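You operate a simulated robot arm through the tools that you are given. There is no shell and no other tool.

The job below is to be done with a simulated two-armed robot. You get a single attempt, and the scene is never put back.

Task
Unpin the clamped block, wipe the oil off its top and repin it.
Fine: pins wait in the grey rack; white rag, back where it lay; blue pin in hole D, black pin in hole R; the block stays clamped; leave the silver pin and the other blocks. What is to be rubbed or washed off counts as gone when no trace of it is left.

It is judged by the outcome, as a careful person would: the job done as asked, and still so three seconds after it is handed in. It fails if anything else is knocked over, pushed out of place, dropped, spilled or broken.

Robot
Two 7-joint arms with two-finger grippers on one trunk that stands fixed in place. Base frame: the origin is at the foot of the trunk, x ahead of it, y to its left, z up; the work surface is at about z = 0.8. Lengths are in m, angles in degrees, forces in N, time in s.
The left shoulder is at [0.078, 0.151, 0.988], the right one opposite. With the tool pointing down near the work surface each hand reaches from about 0.3 to 0.8 m from the base axis, measured 20 degrees to its own side. Payload 2.54 kg a hand.
The TCP of each hand is the grasp point between the finger pads, 0.03 m short of the fingertips. In the tool frame z runs along the fingers and y along their closing line. Largest opening 0.116 m; the body of the gripper starts 0.095 m behind the TCP.
Orientation is told as [roll, pitch, yaw] about the base's x, y, z axes, in that order, counted from this pose: with the fingers straight down and closing along the base's y, the tool's x points along the base's -x, its y along +y and its z along -z.

Tools
- The arms move only by the tool move_arm. It takes "left_plan", "right_plan" or both (then of equal length, played together; a hand with none holds still); each is a list of rows, each a list of 6 numbers: the shift along the base's x, y, z in units of 300 mm (1.0 is 300 mm), then the turn, a rotation vector about the base's x, y, z in units of 180 degrees (1.0 is 180 degrees). In form: [[tx, ty, tz, rx, ry, rz], ...]. A call has 1 to 20 rows; each row is the pose to reach, as a shift and turn from the pose commanded when the call began. "left_gripper" and "right_gripper" are, for a hand that has rows, the gripper command, from -1 (shut) to 1 (fully open), values between in proportion, set as the call begins (left out, the last holds). A call with a number of a shift or a turn outside -1 to 1 is refused whole. Rows are played at 5 a second. More than 0.05 m and 8.6 degrees between two rows, or a gripper value outside its range, and nothing of the call is played. A pose out of reach is approached as far as the arm can. The call stops where the force on the tool passes 40 N (or 10 N more than at its start, if that is more) or the arm is blocked; 0.2 s more then pass. The fingers move at their own pace (about 0.072 m/s each) and stop on an object; they squeeze with about 43 N. The grip force told is the motor's: it shows also when the fingers shut on nothing. Time passes only in rows, and 0.2 s behind the last, so rows that repeat a pose let the fingers close. The reply holds the time, the measured pose of the TCP, the force on the tool along the base axes, the opening and the grip force, in the units named above and with some noise, with the torque about the TCP (base axes, N m) and any sound that the robot's microphone picked up, and new pictures: "pictures" is both (left out), scene, wrist or none (wrist: the cameras of the hands that moved).
- Cameras (640 x 400 px; columns grow to the right, rows downward): "scene" is now at [0.1608, 0.0208, 1.1556]; the picture's right is [0.22, -0.98, 0.00], its down [-0.15, -0.03, -0.99] and it looks along [0.96, 0.21, -0.16] (base axes); focal length 214 px, centre (320, 200). "left" rides on the left gripper at [0.069, 0.015, -0.122] in its tool frame; the picture's right is [-0.21, 0.98, 0.00], its down [-0.83, -0.18, -0.53] and it looks along [-0.52, -0.11, 0.85] (tool axes); focal length 251 px, centre (320, 200). "right" rides on the right gripper at [0.069, -0.015, -0.122] in its tool frame; the picture's right is [0.21, 0.98, 0.00], its down [-0.83, 0.18, -0.53] and it looks along [-0.52, 0.11, 0.85] (tool axes); focal length 251 px, centre (320, 200). There is no depth. A picture from a camera that has moved, and an enlarged one, comes with that camera's place and axes in the base frame and with its lens. The place of the scene camera against the robot may be out by one fixed shift of up to 0.012 m in any direction.
- move_column(by): slides the trunk up (or, below 0, down) by that many m; the arms and the scene camera ride with it, the base frame stays. It gives what a move gives, with no picture.
- aim_head(pan, tilt): turns the head with the scene camera to pan (to the left, within 80 degrees either way) and tilt (down, from -29 to 69), counted from straight ahead of the robot. It gives what a move gives, and a new picture of the scene camera.
- inspect(camera, box): a new picture of the part [left, top, right, bottom] of that camera's present view, enlarged. No time passes.
- finish_job(): hands the job in; it is judged then, once.

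Places have to be worked out from the pictures, the camera data and where the tool is seen. Open the grippers and draw the arms clear of the work before you hand the job in, unless the task says otherwise.

The tools are called after ">>>" as a command line: name --argument value ..., lists and objects as JSON in quotes. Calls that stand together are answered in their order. move_arm: Moves the arms, as the interface text tells. Its arguments: {"type":"object","properties":{"left_plan":{"type":"array"},"left_gripper":{"type":"number"},"right_plan":{"type":"array"},"right_gripper":{"type":"number"},"pictures":{"type":"string","enum":["both","scene","wrist","none"]}},"required":[]} The other tools are called the same way: move_column (by) slides the trunk up or down; aim_head (pan, tilt) turns the head that bears the scene camera; inspect (camera, box) takes an enlarged picture of a part of a camera's view; finish_job () hands the job in.

At the start:

```text
t: 0.0
left_tcp_pos: [0.4721, 0.3103, 1.1055]
left_ee_rot: [0.0, 0.0, 0.0]
left_contact_force: [0.8, -0.1, -0.1]
left_moment: [0.01, -0.03, 0.02]
left_gripper_width: 0.1161
left_grasp_force: 0.1
right_tcp_pos: [0.3917, -0.1131, 1.1553]
right_ee_rot: [0.1, -0.2, -0.1]
right_contact_force: [0.3, 0.0, -0.7]
right_moment: [-0.02, -0.02, -0.01]
right_gripper_width: 0.1161
right_grasp_force: 0.0
trunk travel left (down, up): [-0.225, 0.064]
head pan, tilt: [12.5, 8.9]
```

scene: 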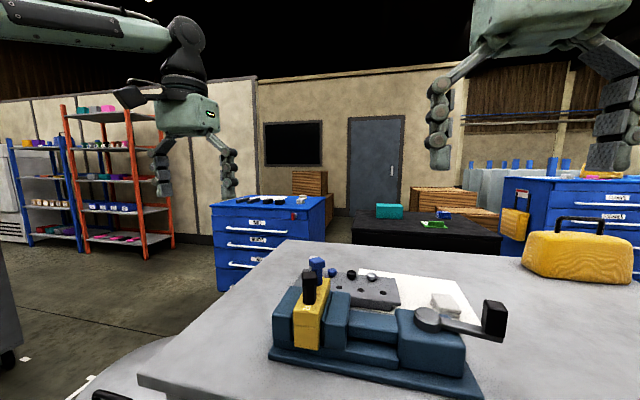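
right: 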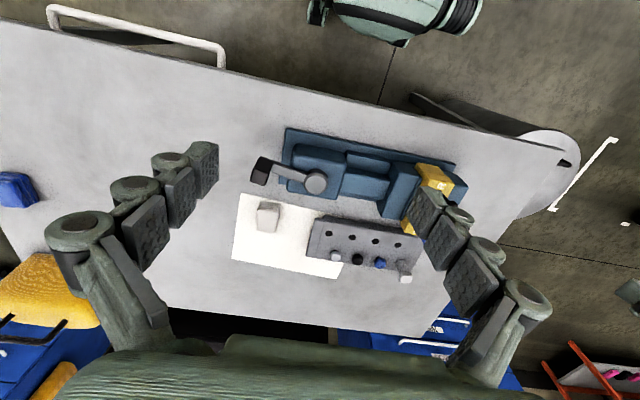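
left: 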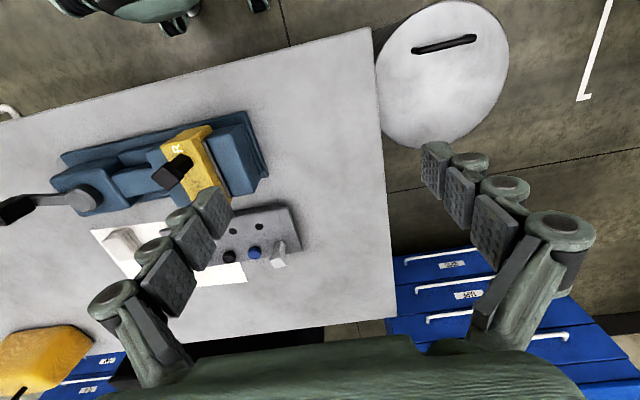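

The pictures show a vice-like fixture with a yellow block, pins in it, a grey rack behind with pins, and a white sheet with a white block (rag?). I tilt the head down to look closer.

>>> aim_head --pan 0 --tilt 45

>>> inspect --camera "right" --box '[220, 110, 480, 290]'

>>> inspect --camera "left" --box '[40, 90, 320, 300]'

```text
t: 1.0
left_tcp_pos: [0.4714, 0.3104, 1.1053]
left_ee_rot: [0.0, 0.0, 0.0]
left_contact_force: [0.1, -0.6, -0.2]
left_moment: [0.02, 0.02, 0.03]
left_gripper_width: 0.1157
left_grasp_force: 0.1
right_tcp_pos: [0.392, -0.1128, 1.1544]
right_ee_rot: [0.1, -0.2, -0.1]
right_contact_force: [0.1, -0.4, 0.6]
right_moment: [0.03, 0.0, 0.01]
right_gripper_width: 0.116
right_grasp_force: 0.1
trunk travel left (down, up): [-0.225, 0.064]
head pan, tilt: [0.0, 45.0]
camera scene: at [0.1515, 0.0008, 1.099], right [0.0, -1.0, 0.0], down [-0.71, 0.0, -0.71], along [0.71, 0.0, -0.71], focal length 214 px, centre (320, 200)
```

scene: 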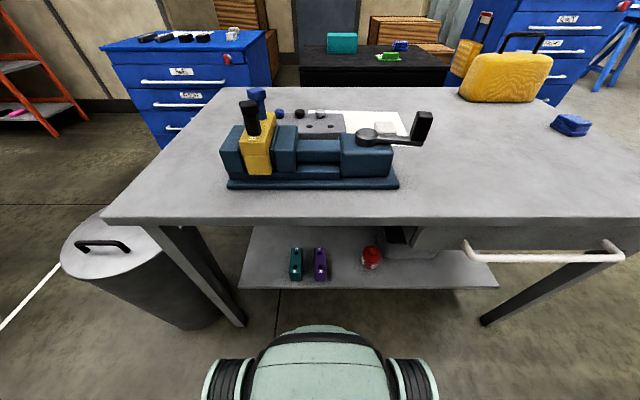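

```text
2.22 times, centred on (350, 200) of right
camera zoom: at [0.322, -0.1282, 1.2765], right [-0.21, 0.98, 0.0], down [0.83, 0.18, 0.54], along [0.52, 0.12, -0.84], focal length 559 px, centre (253, 200)
```

zoom: 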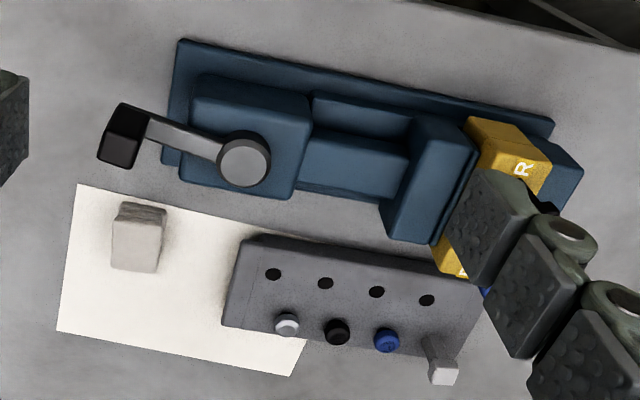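

```text
1.90 times, centred on (180, 195) of left
camera zoom: at [0.4044, 0.3254, 1.2256], right [0.21, 0.98, 0.0], down [0.83, -0.18, 0.53], along [0.52, -0.11, -0.85], focal length 479 px, centre (587, 210)
```

zoom: 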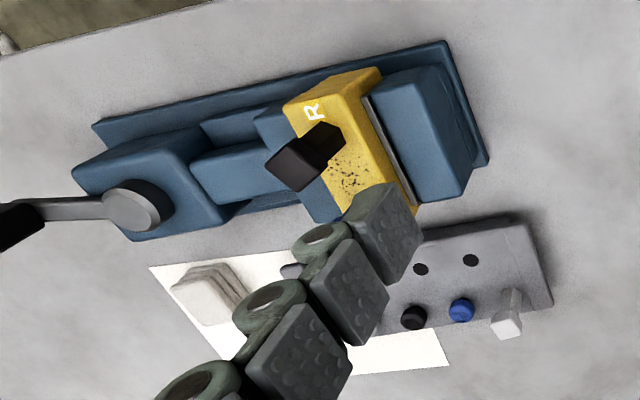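

Now I zoom the scene view on the fixture to read the block and pins.

>>> inspect --camera "scene" --box '[210, 75, 450, 200]'

>>> inspect --camera "scene" --box '[220, 80, 350, 160]'

>>> inspect --camera "left" --box '[150, 110, 310, 280]'

```text
2.67 times, centred on (330, 138) of scene
camera zoom: at [0.1515, 0.0008, 1.099], right [0.0, -1.0, 0.0], down [-0.71, 0.0, -0.71], along [0.71, 0.0, -0.71], focal length 572 px, centre (293, 367)
```

zoom: 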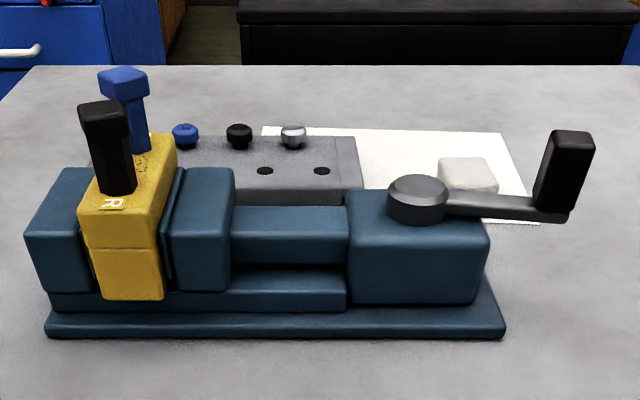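

```text
4.92 times, centred on (285, 120) of scene
camera zoom: at [0.1515, 0.0008, 1.099], right [0.0, -1.0, 0.0], down [-0.71, 0.0, -0.71], along [0.71, 0.0, -0.71], focal length 1056 px, centre (492, 594)
```

zoom: 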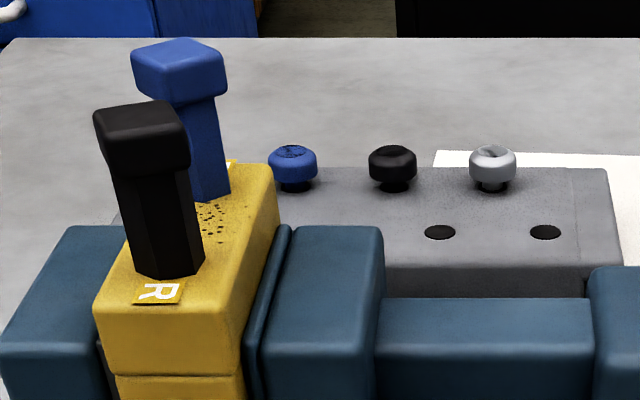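

```text
2.35 times, centred on (230, 195) of left
camera zoom: at [0.4044, 0.3254, 1.2256], right [0.21, 0.98, 0.0], down [0.83, -0.18, 0.53], along [0.52, -0.11, -0.85], focal length 592 px, centre (532, 212)
```

zoom: 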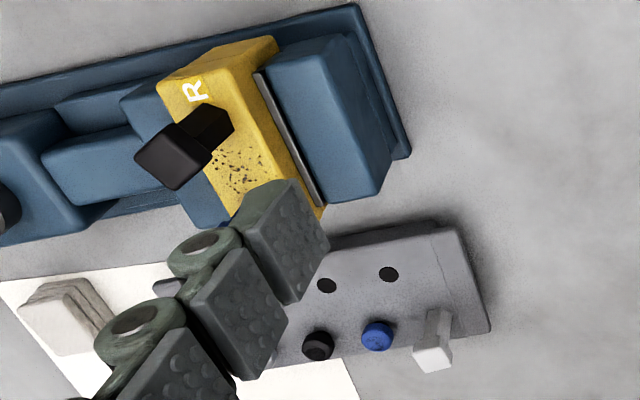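

The block is held with the black pin near R and the blue one farther back; the oil speckles lie between them. I move the left hand over for a clean look from above.

>>> move_arm --left_plan '[[-0.04, -0.12, 0.01, 0, 0, 0], [-0.08, -0.24, 0.02, 0, 0, 0], [-0.12, -0.36, 0.03, 0, 0, 0], [-0.16, -0.48, 0.04, 0, 0, 0], [-0.2, -0.6, 0.05, 0, 0, 0]]' --pictures "wrist"

>>> inspect --camera "left" --box '[240, 60, 400, 160]'

>>> inspect --camera "left" --box '[220, 150, 420, 275]'

```text
t: 2.2
left_tcp_pos: [0.4129, 0.1294, 1.1174]
left_ee_rot: [0.0, 0.0, 0.1]
left_contact_force: [-0.6, -0.1, 0.3]
left_moment: [-0.01, -0.02, 0.0]
left_gripper_width: 0.1161
left_grasp_force: 0.1
right_tcp_pos: [0.3917, -0.1133, 1.1543]
right_ee_rot: [0.1, -0.1, -0.2]
right_contact_force: [-0.8, 0.0, -0.5]
right_moment: [-0.03, 0.02, -0.03]
right_gripper_width: 0.1162
right_grasp_force: 0.1
trunk travel left (down, up): [-0.225, 0.064]
head pan, tilt: [0.0, 45.0]
camera left: at [0.3456, 0.1448, 1.2394], right [0.21, 0.98, 0.0], down [0.83, -0.18, 0.53], along [0.52, -0.11, -0.85], focal length 251 px, centre (320, 200)
```

left: 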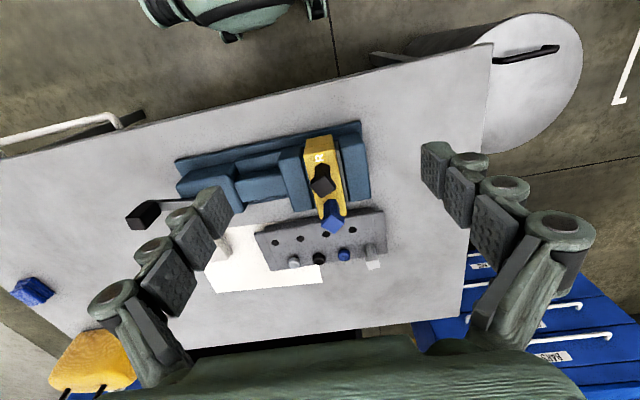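

```text
4.00 times, centred on (320, 110) of left
camera zoom: at [0.3456, 0.1448, 1.2394], right [0.21, 0.98, 0.0], down [0.83, -0.18, 0.53], along [0.52, -0.11, -0.85], focal length 1006 px, centre (320, 560)
```

zoom: 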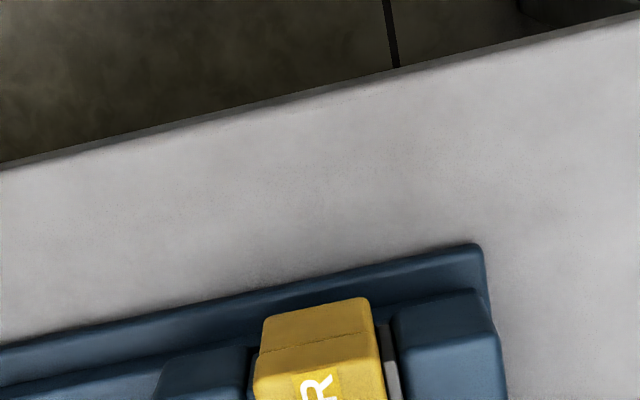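

```text
3.20 times, centred on (320, 212) of left
camera zoom: at [0.3456, 0.1448, 1.2394], right [0.21, 0.98, 0.0], down [0.83, -0.18, 0.53], along [0.52, -0.11, -0.85], focal length 805 px, centre (320, 160)
```

zoom: 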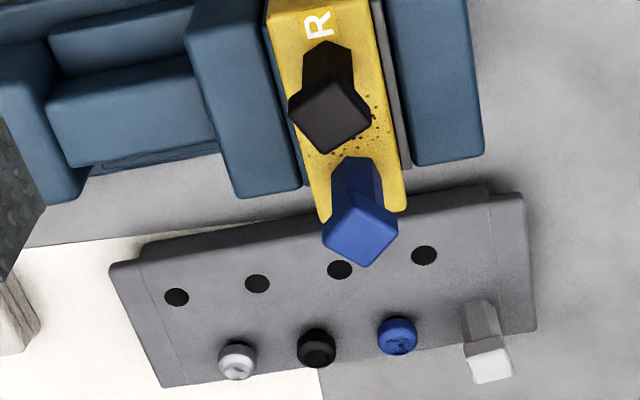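

Black head is at about (0.495, 0.118, 0.962) and blue at about (0.547, 0.120, 0.966), both turned about their axis. I zoom in to measure their yaw.

>>> inspect --camera "left" --box '[296, 148, 360, 240]'

>>> inspect --camera "left" --box '[250, 205, 400, 285]'

>>> inspect --camera "right" --box '[380, 150, 480, 220]'

```text
4.35 times, centred on (328, 194) of left
camera zoom: at [0.3456, 0.1448, 1.2394], right [0.21, 0.98, 0.0], down [0.83, -0.18, 0.53], along [0.52, -0.11, -0.85], focal length 1093 px, centre (285, 226)
```

zoom: 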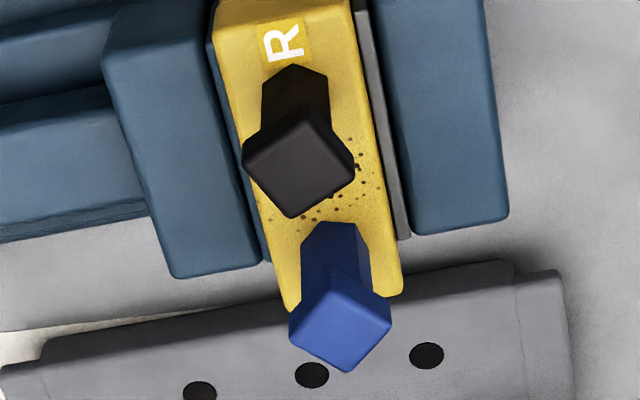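

```text
4.27 times, centred on (325, 245) of left
camera zoom: at [0.3456, 0.1448, 1.2394], right [0.21, 0.98, 0.0], down [0.83, -0.18, 0.53], along [0.52, -0.11, -0.85], focal length 1073 px, centre (299, 8)
```

zoom: 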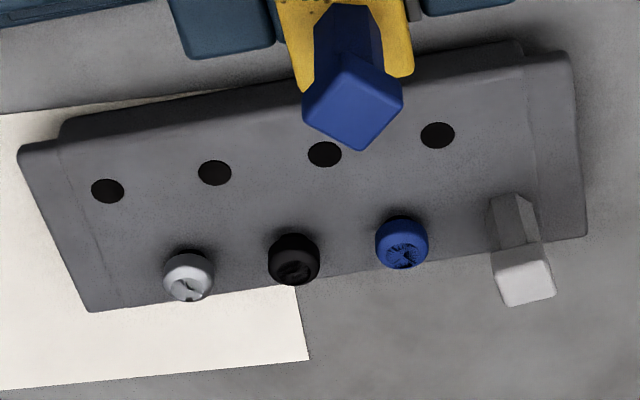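

```text
5.71 times, centred on (430, 185) of right
camera zoom: at [0.3225, -0.1282, 1.2763], right [-0.21, 0.98, 0.0], down [0.83, 0.18, 0.54], along [0.52, 0.12, -0.84], focal length 1437 px, centre (-309, 286)
```

zoom: 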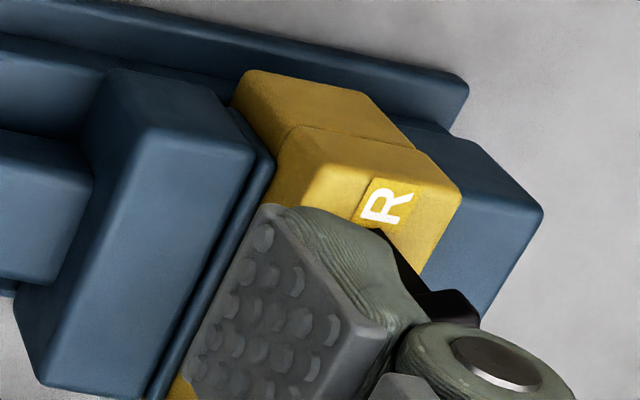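

Head yaw works out at about 28° for black and 40° for blue. I take the left hand above the black pin, turned to 28°, and check the alignment there.

>>> move_arm --left_plan '[[0.06, -0.01, -0.05, 0, 0, 0.039], [0.13, -0.02, -0.11, 0, 0, 0.078], [0.2, -0.03, -0.17, 0, 0, 0.117], [0.267, -0.038, -0.225, 0, 0, 0.1556], [0.267, -0.038, -0.225, 0, 0, 0.1556]]' --left_gripper 0.2

>>> inspect --camera "left" --box '[220, 100, 420, 225]'

>>> inspect --camera "scene" --box '[210, 60, 350, 160]'

```text
t: 3.4
left_tcp_pos: [0.4926, 0.1205, 1.0536]
left_ee_rot: [0.0, 0.0, 28.1]
left_contact_force: [0.5, -0.9, -0.4]
left_moment: [0.0, -0.01, 0.01]
left_gripper_width: 0.0697
left_grasp_force: 0.0
right_tcp_pos: [0.3909, -0.1123, 1.1549]
right_ee_rot: [0.1, -0.1, -0.1]
right_contact_force: [-0.7, -0.2, 0.2]
right_moment: [0.02, 0.0, 0.02]
right_gripper_width: 0.1164
right_grasp_force: 0.1
trunk travel left (down, up): [-0.225, 0.064]
head pan, tilt: [0.0, 45.0]
camera scene: at [0.1513, 0.0006, 1.099], right [0.0, -1.0, 0.0], down [-0.71, 0.0, -0.71], along [0.71, 0.0, -0.71], focal length 214 px, centre (320, 200)
camera left: at [0.4262, 0.1012, 1.173], right [-0.27, 0.96, 0.0], down [0.81, 0.23, 0.53], along [0.52, 0.14, -0.84], focal length 251 px, centre (320, 200)
```

scene: 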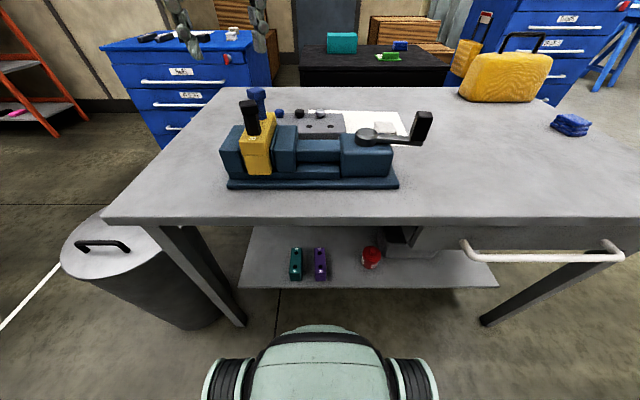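
left: 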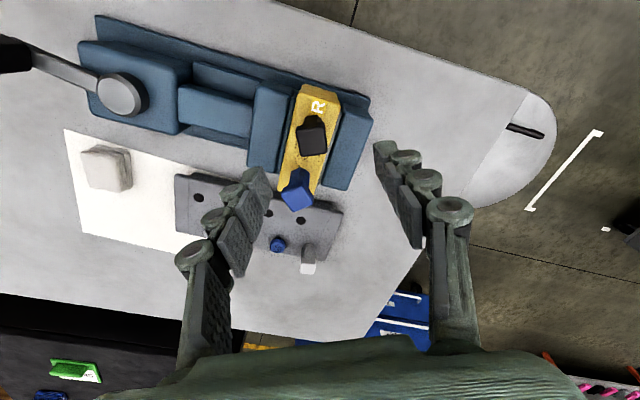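

```text
3.20 times, centred on (320, 162) of left
camera zoom: at [0.4262, 0.1012, 1.173], right [-0.27, 0.96, 0.0], down [0.81, 0.23, 0.53], along [0.52, 0.14, -0.84], focal length 805 px, centre (320, 320)
```

zoom: 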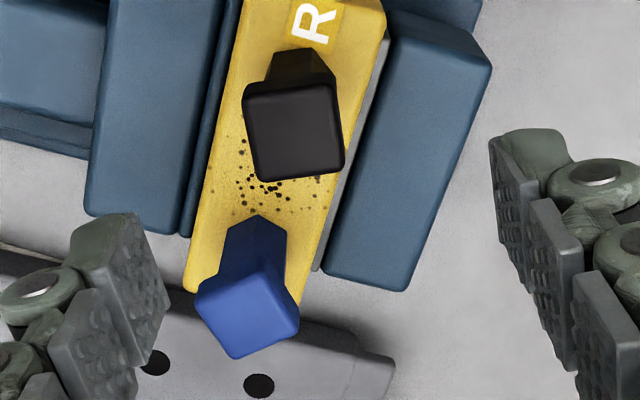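

```text
4.00 times, centred on (280, 110) of scene
camera zoom: at [0.1513, 0.0006, 1.099], right [0.0, -1.0, 0.0], down [-0.71, 0.0, -0.71], along [0.71, 0.0, -0.71], focal length 858 px, centre (480, 560)
```

zoom: 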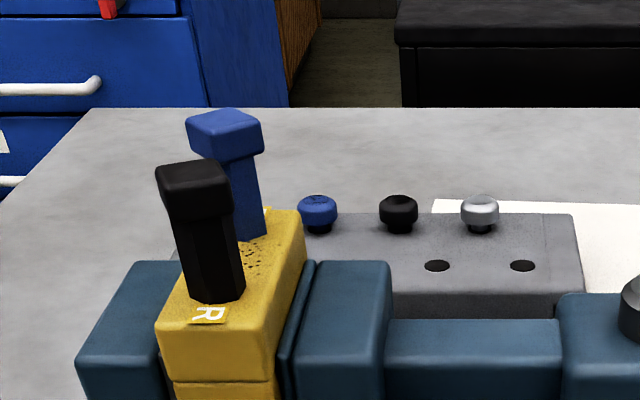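

The head sits about 7 mm to one side of the finger axis at roughly (0.499, 0.116). I correct and go down to straddle the head, then check again before closing.

>>> move_arm --left_plan '[[0.022, -0.014, -0.06, 0, 0, 0], [0.022, -0.014, -0.12, 0, 0, 0], [0.022, -0.014, -0.178, 0, 0, 0], [0.022, -0.014, -0.178, 0, 0, 0]]' --pictures "none"

>>> inspect --camera "left" --box '[220, 100, 420, 225]'

>>> inspect --camera "scene" --box '[210, 60, 350, 160]'

```text
t: 4.4
left_tcp_pos: [0.4993, 0.115, 0.9983]
left_ee_rot: [0.1, -0.1, 28.0]
left_contact_force: [-0.1, 0.8, 0.5]
left_moment: [0.03, 0.01, 0.01]
left_gripper_width: 0.0697
left_grasp_force: 0.1
left hand out of reach, approached as far as the arm can: row 1
right_tcp_pos: [0.3917, -0.1132, 1.1552]
right_ee_rot: [0.2, -0.1, -0.1]
right_contact_force: [1.2, -0.2, 1.0]
right_moment: [-0.01, 0.01, 0.0]
right_gripper_width: 0.116
right_grasp_force: 0.1
trunk travel left (down, up): [-0.225, 0.064]
head pan, tilt: [0.0, 45.0]
```

```text
3.20 times, centred on (320, 162) of left
camera zoom: at [0.4322, 0.0958, 1.1195], right [-0.27, 0.96, 0.0], down [0.81, 0.23, 0.53], along [0.51, 0.14, -0.85], focal length 805 px, centre (320, 320)
```

zoom: 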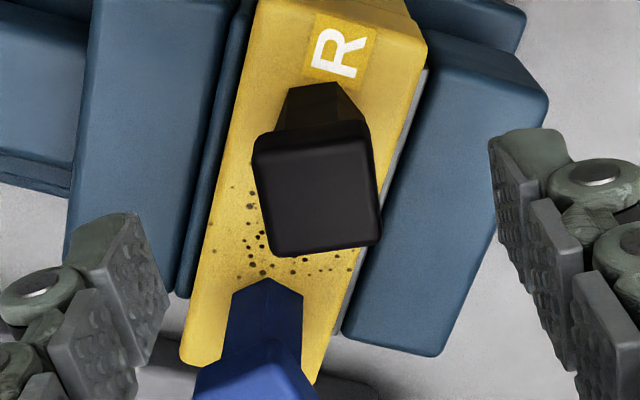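

```text
4.00 times, centred on (280, 110) of scene
camera zoom: at [0.1515, 0.0007, 1.0989], right [0.0, -1.0, 0.0], down [-0.71, 0.0, -0.71], along [0.71, 0.0, -0.71], focal length 858 px, centre (480, 560)
```

zoom: 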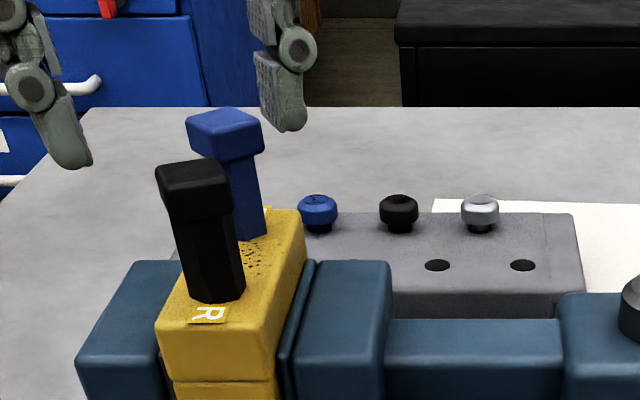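

The head is centred between the fingers, its top at about z 0.957 and its yaw nearer 24.5°. I correct the yaw and go down so the pads sit on the head, with the tips above the block top (about 0.905).

>>> move_arm --left_plan '[[0, 0, -0.06, 0, 0, -0.01], [0, 0, -0.12, 0, 0, -0.0194], [0, 0, -0.175, 0, 0, -0.0194], [0, 0, -0.175, 0, 0, -0.0194]]'

>>> inspect --camera "left" --box '[220, 100, 420, 225]'

>>> inspect --camera "scene" --box '[210, 60, 350, 160]'

```text
t: 5.4
left_tcp_pos: [0.4987, 0.1154, 0.946]
left_ee_rot: [0.0, 0.0, 24.5]
left_contact_force: [0.8, 0.1, -0.5]
left_moment: [-0.04, -0.04, 0.0]
left_gripper_width: 0.0697
left_grasp_force: 0.1
right_tcp_pos: [0.3918, -0.113, 1.1564]
right_ee_rot: [0.1, -0.1, -0.1]
right_contact_force: [0.4, 0.1, 0.1]
right_moment: [-0.02, -0.01, 0.02]
right_gripper_width: 0.1159
right_grasp_force: 0.1
trunk travel left (down, up): [-0.225, 0.064]
head pan, tilt: [0.0, 45.0]
camera scene: at [0.1515, 0.0007, 1.0989], right [0.0, -1.0, 0.0], down [-0.71, 0.0, -0.71], along [0.71, 0.0, -0.71], focal length 214 px, centre (320, 200)
camera left: at [0.4308, 0.0999, 1.0667], right [-0.21, 0.98, 0.0], down [0.83, 0.18, 0.53], along [0.52, 0.11, -0.85], focal length 251 px, centre (320, 200)
```

scene: 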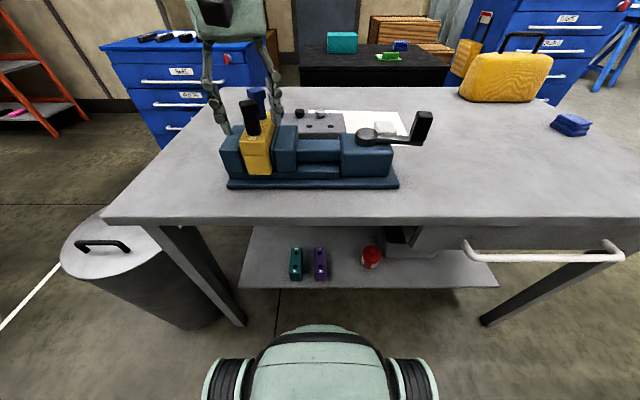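
left: 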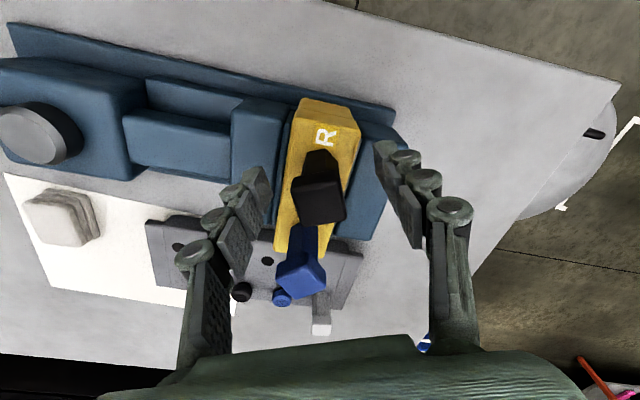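

```text
3.20 times, centred on (320, 162) of left
camera zoom: at [0.4308, 0.0999, 1.0667], right [-0.21, 0.98, 0.0], down [0.83, 0.18, 0.53], along [0.52, 0.11, -0.85], focal length 805 px, centre (320, 320)
```

zoom: 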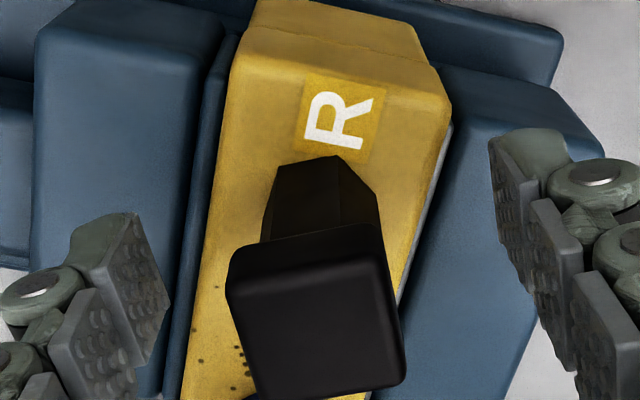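

```text
4.00 times, centred on (280, 110) of scene
camera zoom: at [0.1515, 0.0007, 1.0989], right [0.0, -1.0, 0.0], down [-0.71, 0.0, -0.71], along [0.71, 0.0, -0.71], focal length 858 px, centre (480, 560)
```

zoom: 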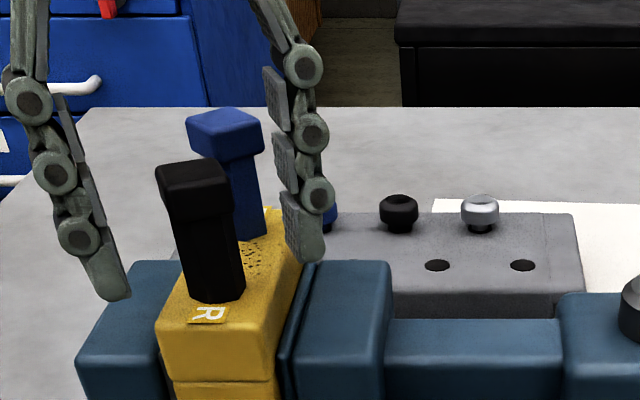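

Pads straddle the head with nothing touched. I close on it.

>>> move_arm --left_plan '[[0, 0, 0, 0, 0, -0.01], [0, 0, 0, 0, 0, -0.01], [0, 0, 0, 0, 0, -0.01], [0, 0, 0, 0, 0, -0.01], [0, 0, 0, 0, 0, -0.01]]' --left_gripper -1

>>> inspect --camera "left" --box '[220, 100, 420, 225]'

```text
t: 6.6
left_tcp_pos: [0.4994, 0.1158, 0.9469]
left_ee_rot: [0.0, 0.0, 22.8]
left_contact_force: [0.2, 0.3, -0.9]
left_moment: [0.02, 0.01, 0.02]
left_gripper_width: 0.0235
left_grasp_force: 43.4
right_tcp_pos: [0.3914, -0.1132, 1.1556]
right_ee_rot: [0.1, -0.2, -0.1]
right_contact_force: [-0.4, -0.2, 0.3]
right_moment: [-0.01, 0.0, -0.03]
right_gripper_width: 0.1161
right_grasp_force: 0.0
trunk travel left (down, up): [-0.225, 0.064]
head pan, tilt: [0.0, 45.0]
camera scene: at [0.1516, 0.0007, 1.0989], right [0.0, -1.0, 0.0], down [-0.71, 0.0, -0.71], along [0.71, 0.0, -0.71], focal length 214 px, centre (320, 200)
camera left: at [0.4306, 0.1022, 1.0669], right [-0.18, 0.98, 0.0], down [0.83, 0.15, 0.53], along [0.53, 0.1, -0.85], focal length 251 px, centre (320, 200)
```

scene: 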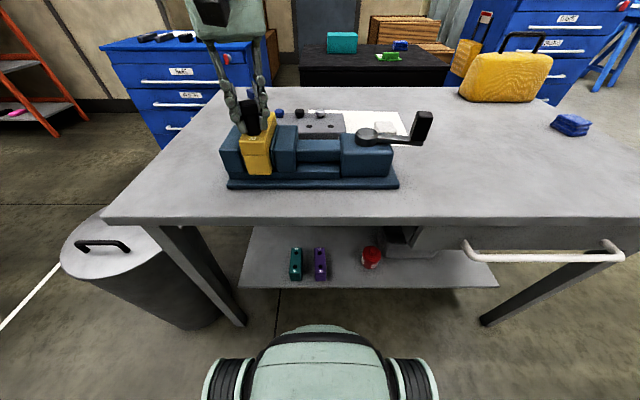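
left: 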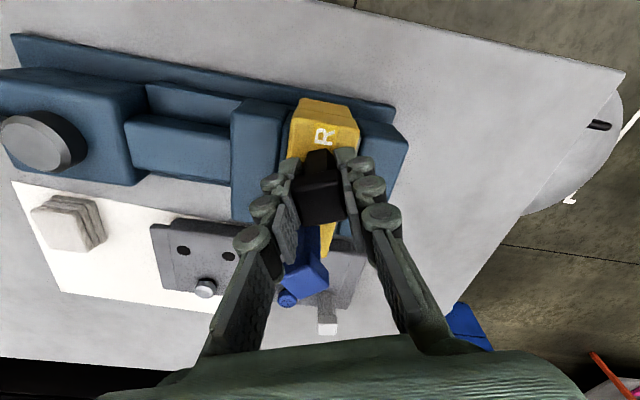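

```text
3.20 times, centred on (320, 162) of left
camera zoom: at [0.4306, 0.1022, 1.0669], right [-0.18, 0.98, 0.0], down [0.83, 0.15, 0.53], along [0.53, 0.1, -0.85], focal length 805 px, centre (320, 320)
```

zoom: 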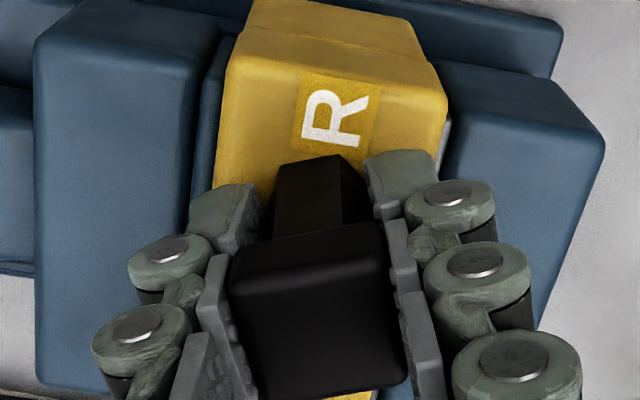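

Held at width 0.0235 with no side force; this reference pose is (0.499, 0.1156, 0.9465, yaw 22.7). I lift straight up slowly.

>>> move_arm --left_plan '[[0, 0, 0.03, 0, 0, 0], [0, 0, 0.07, 0, 0, 0], [0, 0, 0.11, 0, 0, 0], [0, 0, 0.15, 0, 0, 0], [0, 0, 0.2, 0, 0, 0], [0, 0, 0.25, 0, 0, 0], [0, 0, 0.3, 0, 0, 0], [0, 0, 0.36, 0, 0, 0]]'

>>> inspect --camera "scene" --box '[200, 40, 360, 180]'

>>> inspect --camera "left" --box '[220, 100, 420, 225]'

```text
t: 8.4
left_tcp_pos: [0.4937, 0.1228, 1.0537]
left_ee_rot: [0.1, -0.2, 22.7]
left_contact_force: [-0.2, -0.5, -0.9]
left_moment: [-0.01, -0.02, 0.01]
left_gripper_width: 0.0234
left_grasp_force: 42.7
left hand out of reach, approached as far as the arm can: row 8
right_tcp_pos: [0.3917, -0.114, 1.1556]
right_ee_rot: [0.2, -0.1, -0.2]
right_contact_force: [-0.3, -0.3, -0.4]
right_moment: [-0.01, 0.01, -0.04]
right_gripper_width: 0.116
right_grasp_force: 0.0
trunk travel left (down, up): [-0.225, 0.064]
head pan, tilt: [0.0, 45.0]
camera scene: at [0.1515, 0.0006, 1.099], right [0.0, -1.0, 0.0], down [-0.71, 0.0, -0.71], along [0.71, 0.0, -0.71], focal length 214 px, centre (320, 200)
camera left: at [0.4261, 0.1101, 1.173], right [-0.18, 0.98, 0.0], down [0.83, 0.15, 0.53], along [0.53, 0.1, -0.84], focal length 251 px, centre (320, 200)
```

scene: 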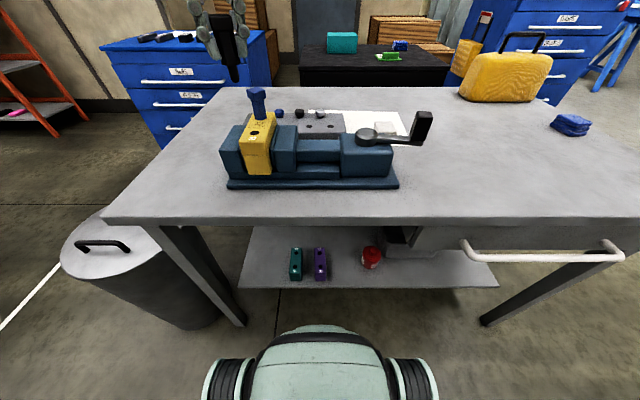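
left: 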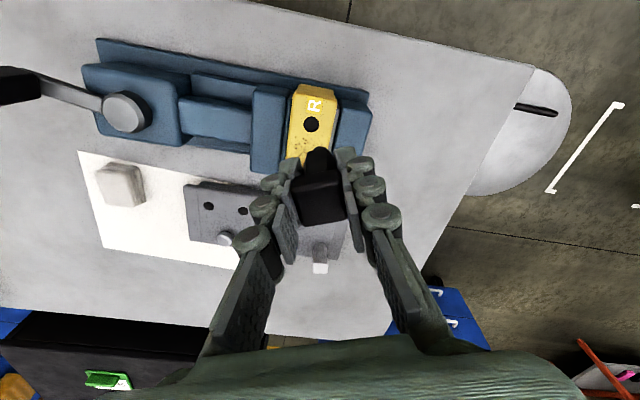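

```text
2.86 times, centred on (280, 110) of scene
camera zoom: at [0.1515, 0.0006, 1.099], right [0.0, -1.0, 0.0], down [-0.71, 0.0, -0.71], along [0.71, 0.0, -0.71], focal length 613 px, centre (434, 457)
```

zoom: 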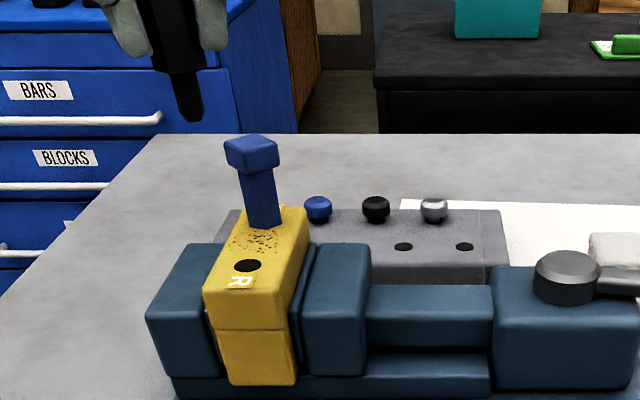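

```text
3.20 times, centred on (320, 162) of left
camera zoom: at [0.4261, 0.1101, 1.173], right [-0.18, 0.98, 0.0], down [0.83, 0.15, 0.53], along [0.53, 0.1, -0.84], focal length 805 px, centre (320, 320)
```

zoom: 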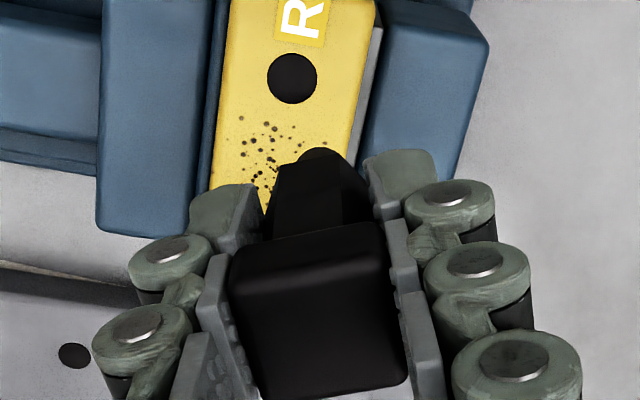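

The black pin is free: round shank about 18 mm long below a hex shoulder, shoulder about 38 mm and tip about 54 mm below the TCP. Rack holes come out at x≈0.6735, y≈-0.021/0.033/0.088/0.1425, top z≈0.84; I carry the pin above the second hole with yaw back to 0.

>>> move_arm --left_plan '[[0.08, -0.04, -0.02, 0, 0, -0.02], [0.18, -0.085, -0.02, 0, 0, -0.042], [0.28, -0.13, -0.02, 0, 0, -0.063], [0.38, -0.18, -0.06, 0, 0, -0.084], [0.48, -0.225, -0.12, 0, 0, -0.105], [0.583, -0.275, -0.182, 0, 0, -0.126], [0.583, -0.275, -0.182, 0, 0, -0.126]]'

>>> inspect --camera "left" --box '[220, 100, 420, 225]'

>>> inspect --camera "scene" --box '[230, 40, 390, 140]'

```text
t: 9.9
left_tcp_pos: [0.5734, 0.1462, 0.9871]
left_ee_rot: [-1.3, -2.0, 0.6]
left_contact_force: [-5.3, 6.5, 40.8]
left_moment: [-0.55, 0.56, -0.15]
left_gripper_width: 0.0239
left_grasp_force: 43.6
left hand out of reach, approached as far as the arm can: row 1, 2, 3, 4, 5, 6, 7
right_tcp_pos: [0.3887, -0.1146, 1.1565]
right_ee_rot: [0.1, -0.2, -0.1]
right_contact_force: [0.8, 0.4, 0.1]
right_moment: [0.01, 0.06, 0.01]
right_gripper_width: 0.1159
right_grasp_force: 0.2
trunk travel left (down, up): [-0.225, 0.064]
head pan, tilt: [0.0, 45.0]
stopped in row 7 (left hand): the force on the tool passed its limit at 177 N (the readings are from after the stop); the commanded pose is now the measured one
camera scene: at [0.1496, 0.0006, 1.1001], right [0.0, -1.0, 0.0], down [-0.71, 0.0, -0.71], along [0.71, 0.0, -0.71], focal length 214 px, centre (320, 200)
camera left: at [0.5024, 0.164, 1.1052], right [0.21, 0.98, -0.01], down [0.81, -0.16, 0.57], along [0.55, -0.13, -0.82], focal length 251 px, centre (320, 200)
```

scene: 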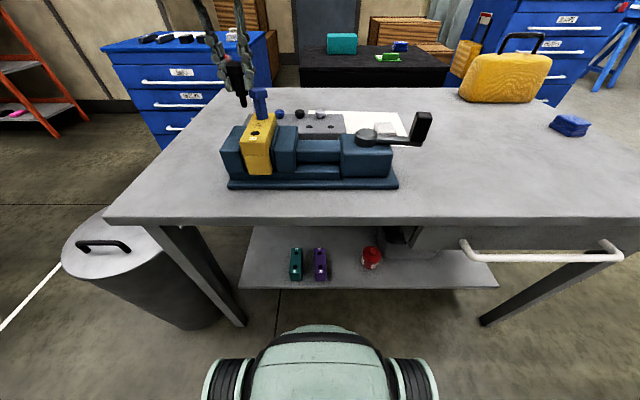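
left: 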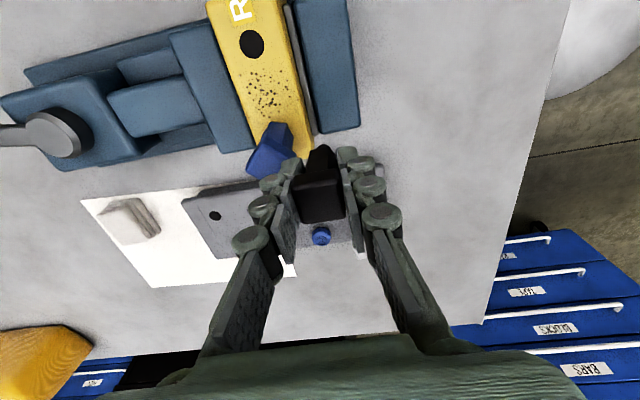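

```text
3.20 times, centred on (320, 162) of left
camera zoom: at [0.5024, 0.164, 1.1052], right [0.21, 0.98, -0.01], down [0.81, -0.16, 0.57], along [0.55, -0.13, -0.82], focal length 805 px, centre (320, 320)
```

zoom: 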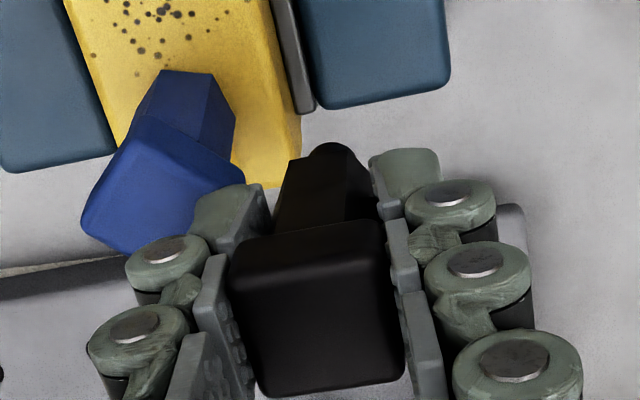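

```text
4.00 times, centred on (310, 90) of scene
camera zoom: at [0.1496, 0.0006, 1.1001], right [0.0, -1.0, 0.0], down [-0.71, 0.0, -0.71], along [0.71, 0.0, -0.71], focal length 858 px, centre (360, 640)
```

zoom: 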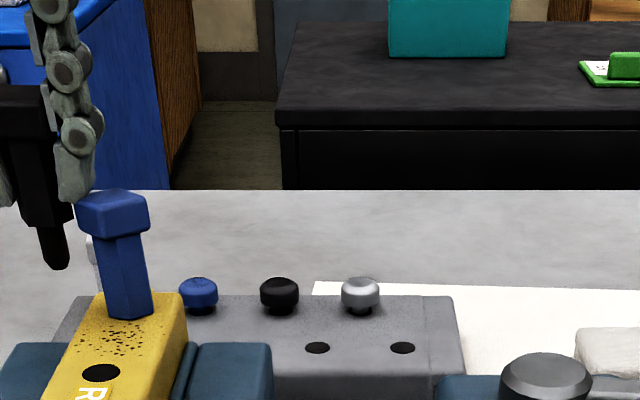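

The arm couldn't follow at that height (shoulder/wrist limits), swung to (0.573, 0.146) and a finger came down on the blue pin's head; the pin appears still upright. I lift straight off by raising the trunk, which also gives the arm more workspace.

>>> move_column --by 0.06

>>> inspect --camera "scene" --box '[200, 60, 360, 180]'

>>> inspect --camera "left" --box '[180, 0, 460, 200]'

```text
t: 10.9
left_tcp_pos: [0.5755, 0.1466, 1.0388]
left_ee_rot: [-0.8, -1.3, 0.4]
left_contact_force: [-0.4, 0.9, -0.3]
left_moment: [-0.01, 0.01, -0.02]
left_gripper_width: 0.0236
left_grasp_force: 43.1
right_tcp_pos: [0.3915, -0.1132, 1.2156]
right_ee_rot: [0.1, -0.1, -0.1]
right_contact_force: [-0.6, 0.0, -0.2]
right_moment: [0.01, -0.04, 0.01]
right_gripper_width: 0.1161
right_grasp_force: 0.0
trunk travel left (down, up): [-0.285, 0.004]
head pan, tilt: [0.0, 45.0]
```

```text
3.33 times, centred on (280, 120) of scene
camera zoom: at [0.1516, 0.0007, 1.1588], right [0.0, -1.0, 0.0], down [-0.71, 0.0, -0.71], along [0.71, 0.0, -0.71], focal length 715 px, centre (453, 467)
```

zoom: 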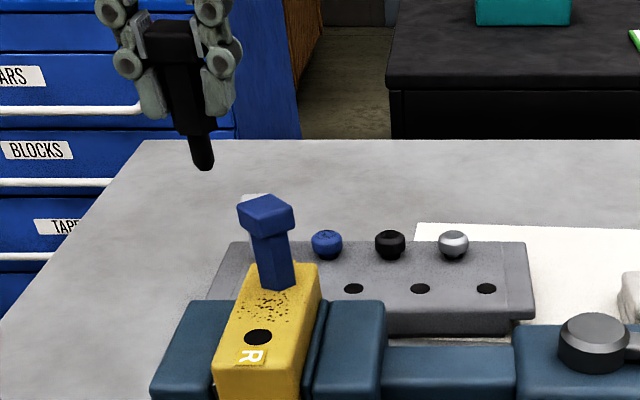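

```text
2.00 times, centred on (320, 100) of left
camera zoom: at [0.5057, 0.1635, 1.157], right [0.21, 0.98, -0.01], down [0.81, -0.17, 0.56], along [0.54, -0.12, -0.83], focal length 503 px, centre (320, 400)
```

zoom: 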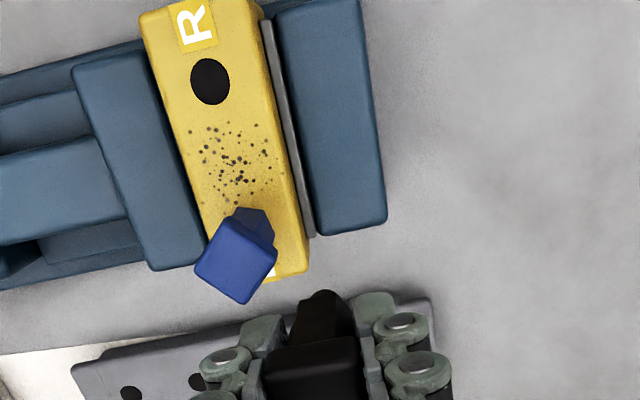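

Clear of everything, blue pin still seated, tilt only about 1°. I now go forward and down first, then sideways to hover over the second rack hole at z 0.97.

>>> move_arm --left_plan '[[0.1, 0, -0.06, 0.004, 0.007, -0.002], [0.21, 0, -0.14, 0.004, 0.007, -0.002], [0.327, 0, -0.229, 0.004, 0.007, -0.002]]'

```text
t: 11.7
left_tcp_pos: [0.6249, 0.1808, 0.9681]
left_ee_rot: [-0.3, -0.2, 0.2]
left_contact_force: [-0.7, 1.1, -0.8]
left_moment: [0.0, 0.01, 0.02]
left_gripper_width: 0.0236
left_grasp_force: 43.1
left hand out of reach, approached as far as the arm can: row 1, 2, 3
right_tcp_pos: [0.3914, -0.1126, 1.2148]
right_ee_rot: [0.1, -0.1, -0.1]
right_contact_force: [-0.2, 0.3, -0.2]
right_moment: [0.01, -0.01, -0.02]
right_gripper_width: 0.1161
right_grasp_force: 0.1
trunk travel left (down, up): [-0.285, 0.004]
head pan, tilt: [0.0, 45.0]
camera scene: at [0.1515, 0.0007, 1.159], right [0.0, -1.0, 0.0], down [-0.71, 0.0, -0.71], along [0.71, 0.0, -0.71], focal length 214 px, centre (320, 200)
camera left: at [0.5579, 0.1972, 1.088], right [0.21, 0.98, -0.01], down [0.82, -0.18, 0.54], along [0.52, -0.12, -0.84], focal length 251 px, centre (320, 200)
```

scene: 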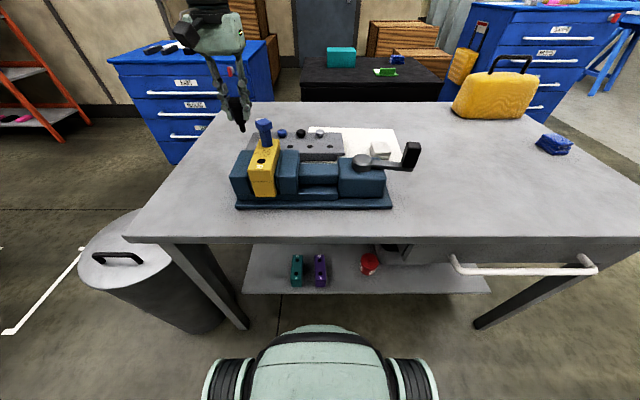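
left: 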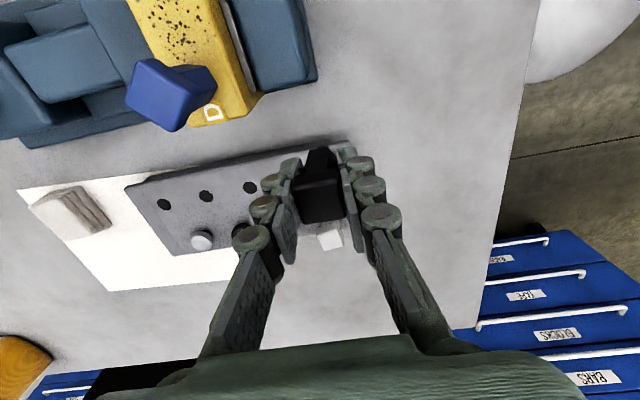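

The label D by the blue pin is confirmed. The arm again fell short (0.625, 0.181), so I test in this clear spot whether a hand yaw of -30° lets it reach further.

>>> move_arm --left_plan '[[0, 0, 0, 0, 0, -0.042], [0, 0, 0, 0, 0, -0.084], [0, 0, 0, 0, 0, -0.126], [0, 0, 0, 0, 0, -0.167]]' --pictures "scene"

```text
t: 12.7
left_tcp_pos: [0.6248, 0.1811, 0.9684]
left_ee_rot: [-0.2, -0.2, -30.0]
left_contact_force: [1.1, 0.8, -1.6]
left_moment: [0.01, 0.0, 0.01]
left_gripper_width: 0.0235
left_grasp_force: 43.2
right_tcp_pos: [0.3919, -0.1141, 1.2153]
right_ee_rot: [0.1, -0.3, -0.1]
right_contact_force: [-0.5, -0.3, 0.6]
right_moment: [0.01, -0.02, 0.02]
right_gripper_width: 0.1158
right_grasp_force: 0.1
trunk travel left (down, up): [-0.285, 0.004]
head pan, tilt: [0.0, 45.0]
camera scene: at [0.1516, 0.0008, 1.1589], right [0.0, -1.0, 0.0], down [-0.71, 0.0, -0.71], along [0.71, 0.0, -0.71], focal length 214 px, centre (320, 200)
```

scene: 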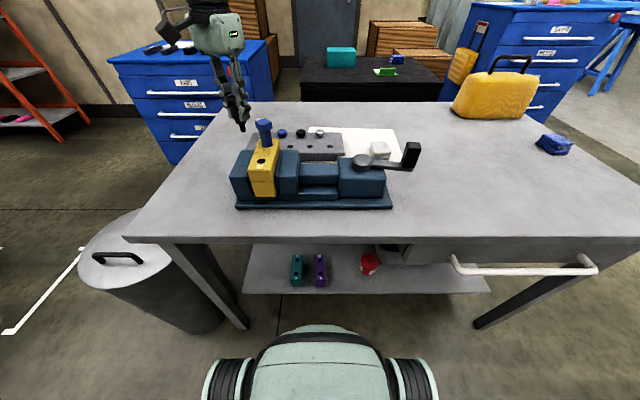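

Commands continue from the pose actually reached. Now I try stepping forward to x≈0.665 at this yaw.

>>> move_arm --left_plan '[[0.07, -0.06, 0, 0, 0, 0], [0.14, -0.12, 0, 0, 0, 0]]' --pictures "scene"

```text
t: 13.3
left_tcp_pos: [0.6237, 0.1792, 0.9622]
left_ee_rot: [-0.2, -0.1, -30.0]
left_contact_force: [-0.6, 0.0, -1.1]
left_moment: [0.03, 0.0, 0.03]
left_gripper_width: 0.0238
left_grasp_force: 43.0
left hand out of reach, approached as far as the arm can: row 1, 2
right_tcp_pos: [0.3918, -0.1123, 1.2159]
right_ee_rot: [0.1, -0.1, -0.1]
right_contact_force: [0.0, 0.1, 0.4]
right_moment: [-0.03, 0.0, 0.02]
right_gripper_width: 0.1162
right_grasp_force: 0.0
trunk travel left (down, up): [-0.285, 0.004]
head pan, tilt: [0.0, 45.0]
camera scene: at [0.1517, 0.0007, 1.1589], right [0.0, -1.0, 0.0], down [-0.71, 0.0, -0.71], along [0.71, 0.0, -0.71], focal length 214 px, centre (320, 200)
```

scene: 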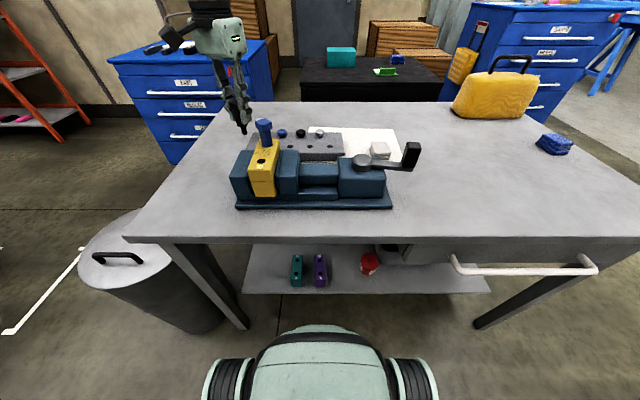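

It looks like a reach envelope that widens as the hand gets lower relative to the shoulder. I test forward reach at a lower height, off to the left of the rack.

>>> move_arm --left_plan '[[0.0, 0.13, -0.05, 0, 0, 0.04], [0.0, 0.13, -0.15, 0, 0, 0.08], [0.1, 0.13, -0.2, 0, 0, 0.12], [0.2, 0.13, -0.2, 0, 0, 0.167]]' --pictures "both"

```text
t: 14.3
left_tcp_pos: [0.6594, 0.2314, 0.9047]
left_ee_rot: [-0.3, -0.3, 0.2]
left_contact_force: [0.3, 0.1, 0.1]
left_moment: [0.0, 0.0, -0.01]
left_gripper_width: 0.0234
left_grasp_force: 42.6
left hand out of reach, approached as far as the arm can: row 4
right_tcp_pos: [0.3905, -0.1127, 1.2156]
right_ee_rot: [0.0, -0.1, -0.1]
right_contact_force: [0.6, -0.4, 0.5]
right_moment: [0.01, 0.02, 0.0]
right_gripper_width: 0.116
right_grasp_force: 0.1
trunk travel left (down, up): [-0.285, 0.004]
head pan, tilt: [0.0, 45.0]
camera scene: at [0.1513, 0.0005, 1.159], right [0.0, -1.0, 0.0], down [-0.71, 0.0, -0.71], along [0.71, 0.0, -0.71], focal length 214 px, centre (320, 200)
camera left: at [0.5916, 0.2464, 1.024], right [0.21, 0.98, 0.0], down [0.82, -0.18, 0.54], along [0.52, -0.12, -0.84], focal length 251 px, centre (320, 200)
```

scene: 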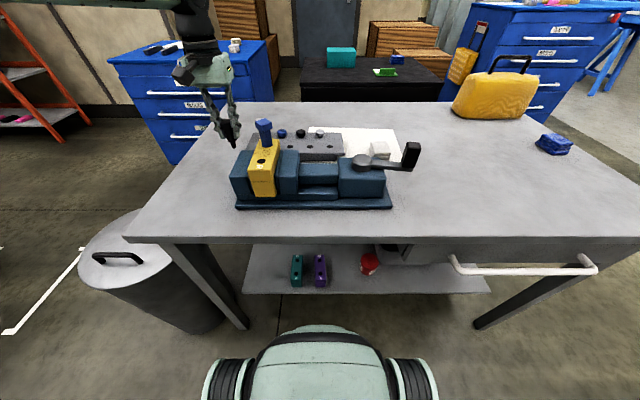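
left: 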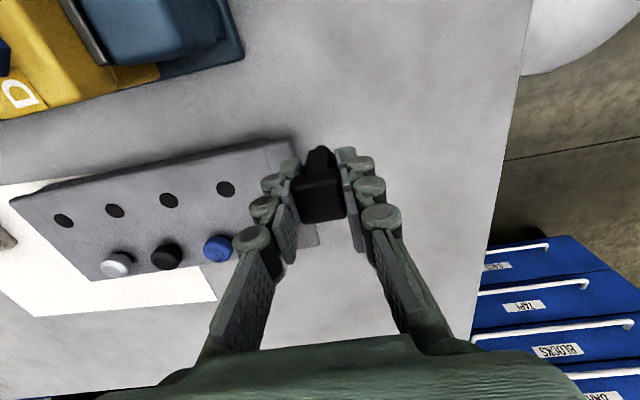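

Reach grows to x≈0.66 at z 0.905, so a low approach with a small forward tilt should get to the third and fourth rack holes. I zoom to fix those hole positions.

>>> inspect --camera "left" --box '[20, 130, 280, 290]'

>>> inspect --camera "scene" --box '[200, 90, 360, 190]'

>>> move_column --by 0.004

```text
2.46 times, centred on (150, 210) of left
camera zoom: at [0.5916, 0.2464, 1.024], right [0.21, 0.98, 0.0], down [0.82, -0.18, 0.54], along [0.52, -0.12, -0.84], focal length 619 px, centre (738, 175)
```

zoom: 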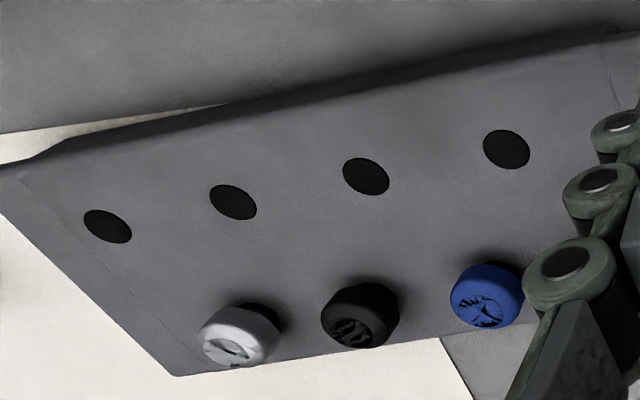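

```text
4.00 times, centred on (280, 140) of scene
camera zoom: at [0.1513, 0.0005, 1.159], right [0.0, -1.0, 0.0], down [-0.71, 0.0, -0.71], along [0.71, 0.0, -0.71], focal length 858 px, centre (480, 440)
```

zoom: 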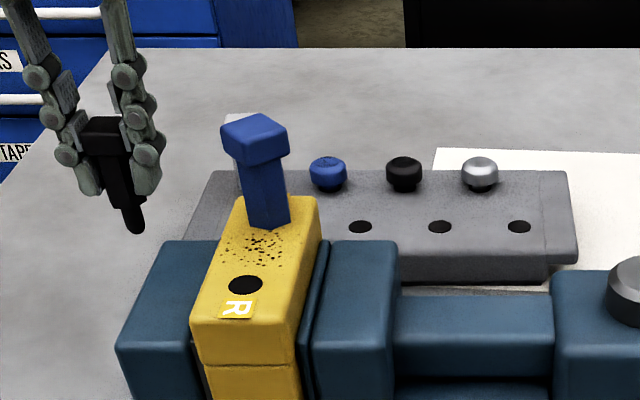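

```text
t: 14.8
left_tcp_pos: [0.6598, 0.2306, 0.9072]
left_ee_rot: [-0.3, -0.2, 0.1]
left_contact_force: [-0.1, -0.1, -1.2]
left_moment: [0.0, 0.01, 0.01]
left_gripper_width: 0.0233
left_grasp_force: 42.9
right_tcp_pos: [0.3915, -0.1137, 1.22]
right_ee_rot: [0.1, -0.1, -0.1]
right_contact_force: [0.7, -0.2, -0.4]
right_moment: [0.05, 0.0, -0.01]
right_gripper_width: 0.1161
right_grasp_force: 0.0
trunk travel left (down, up): [-0.289, 0.0]
head pan, tilt: [0.0, 45.0]
```

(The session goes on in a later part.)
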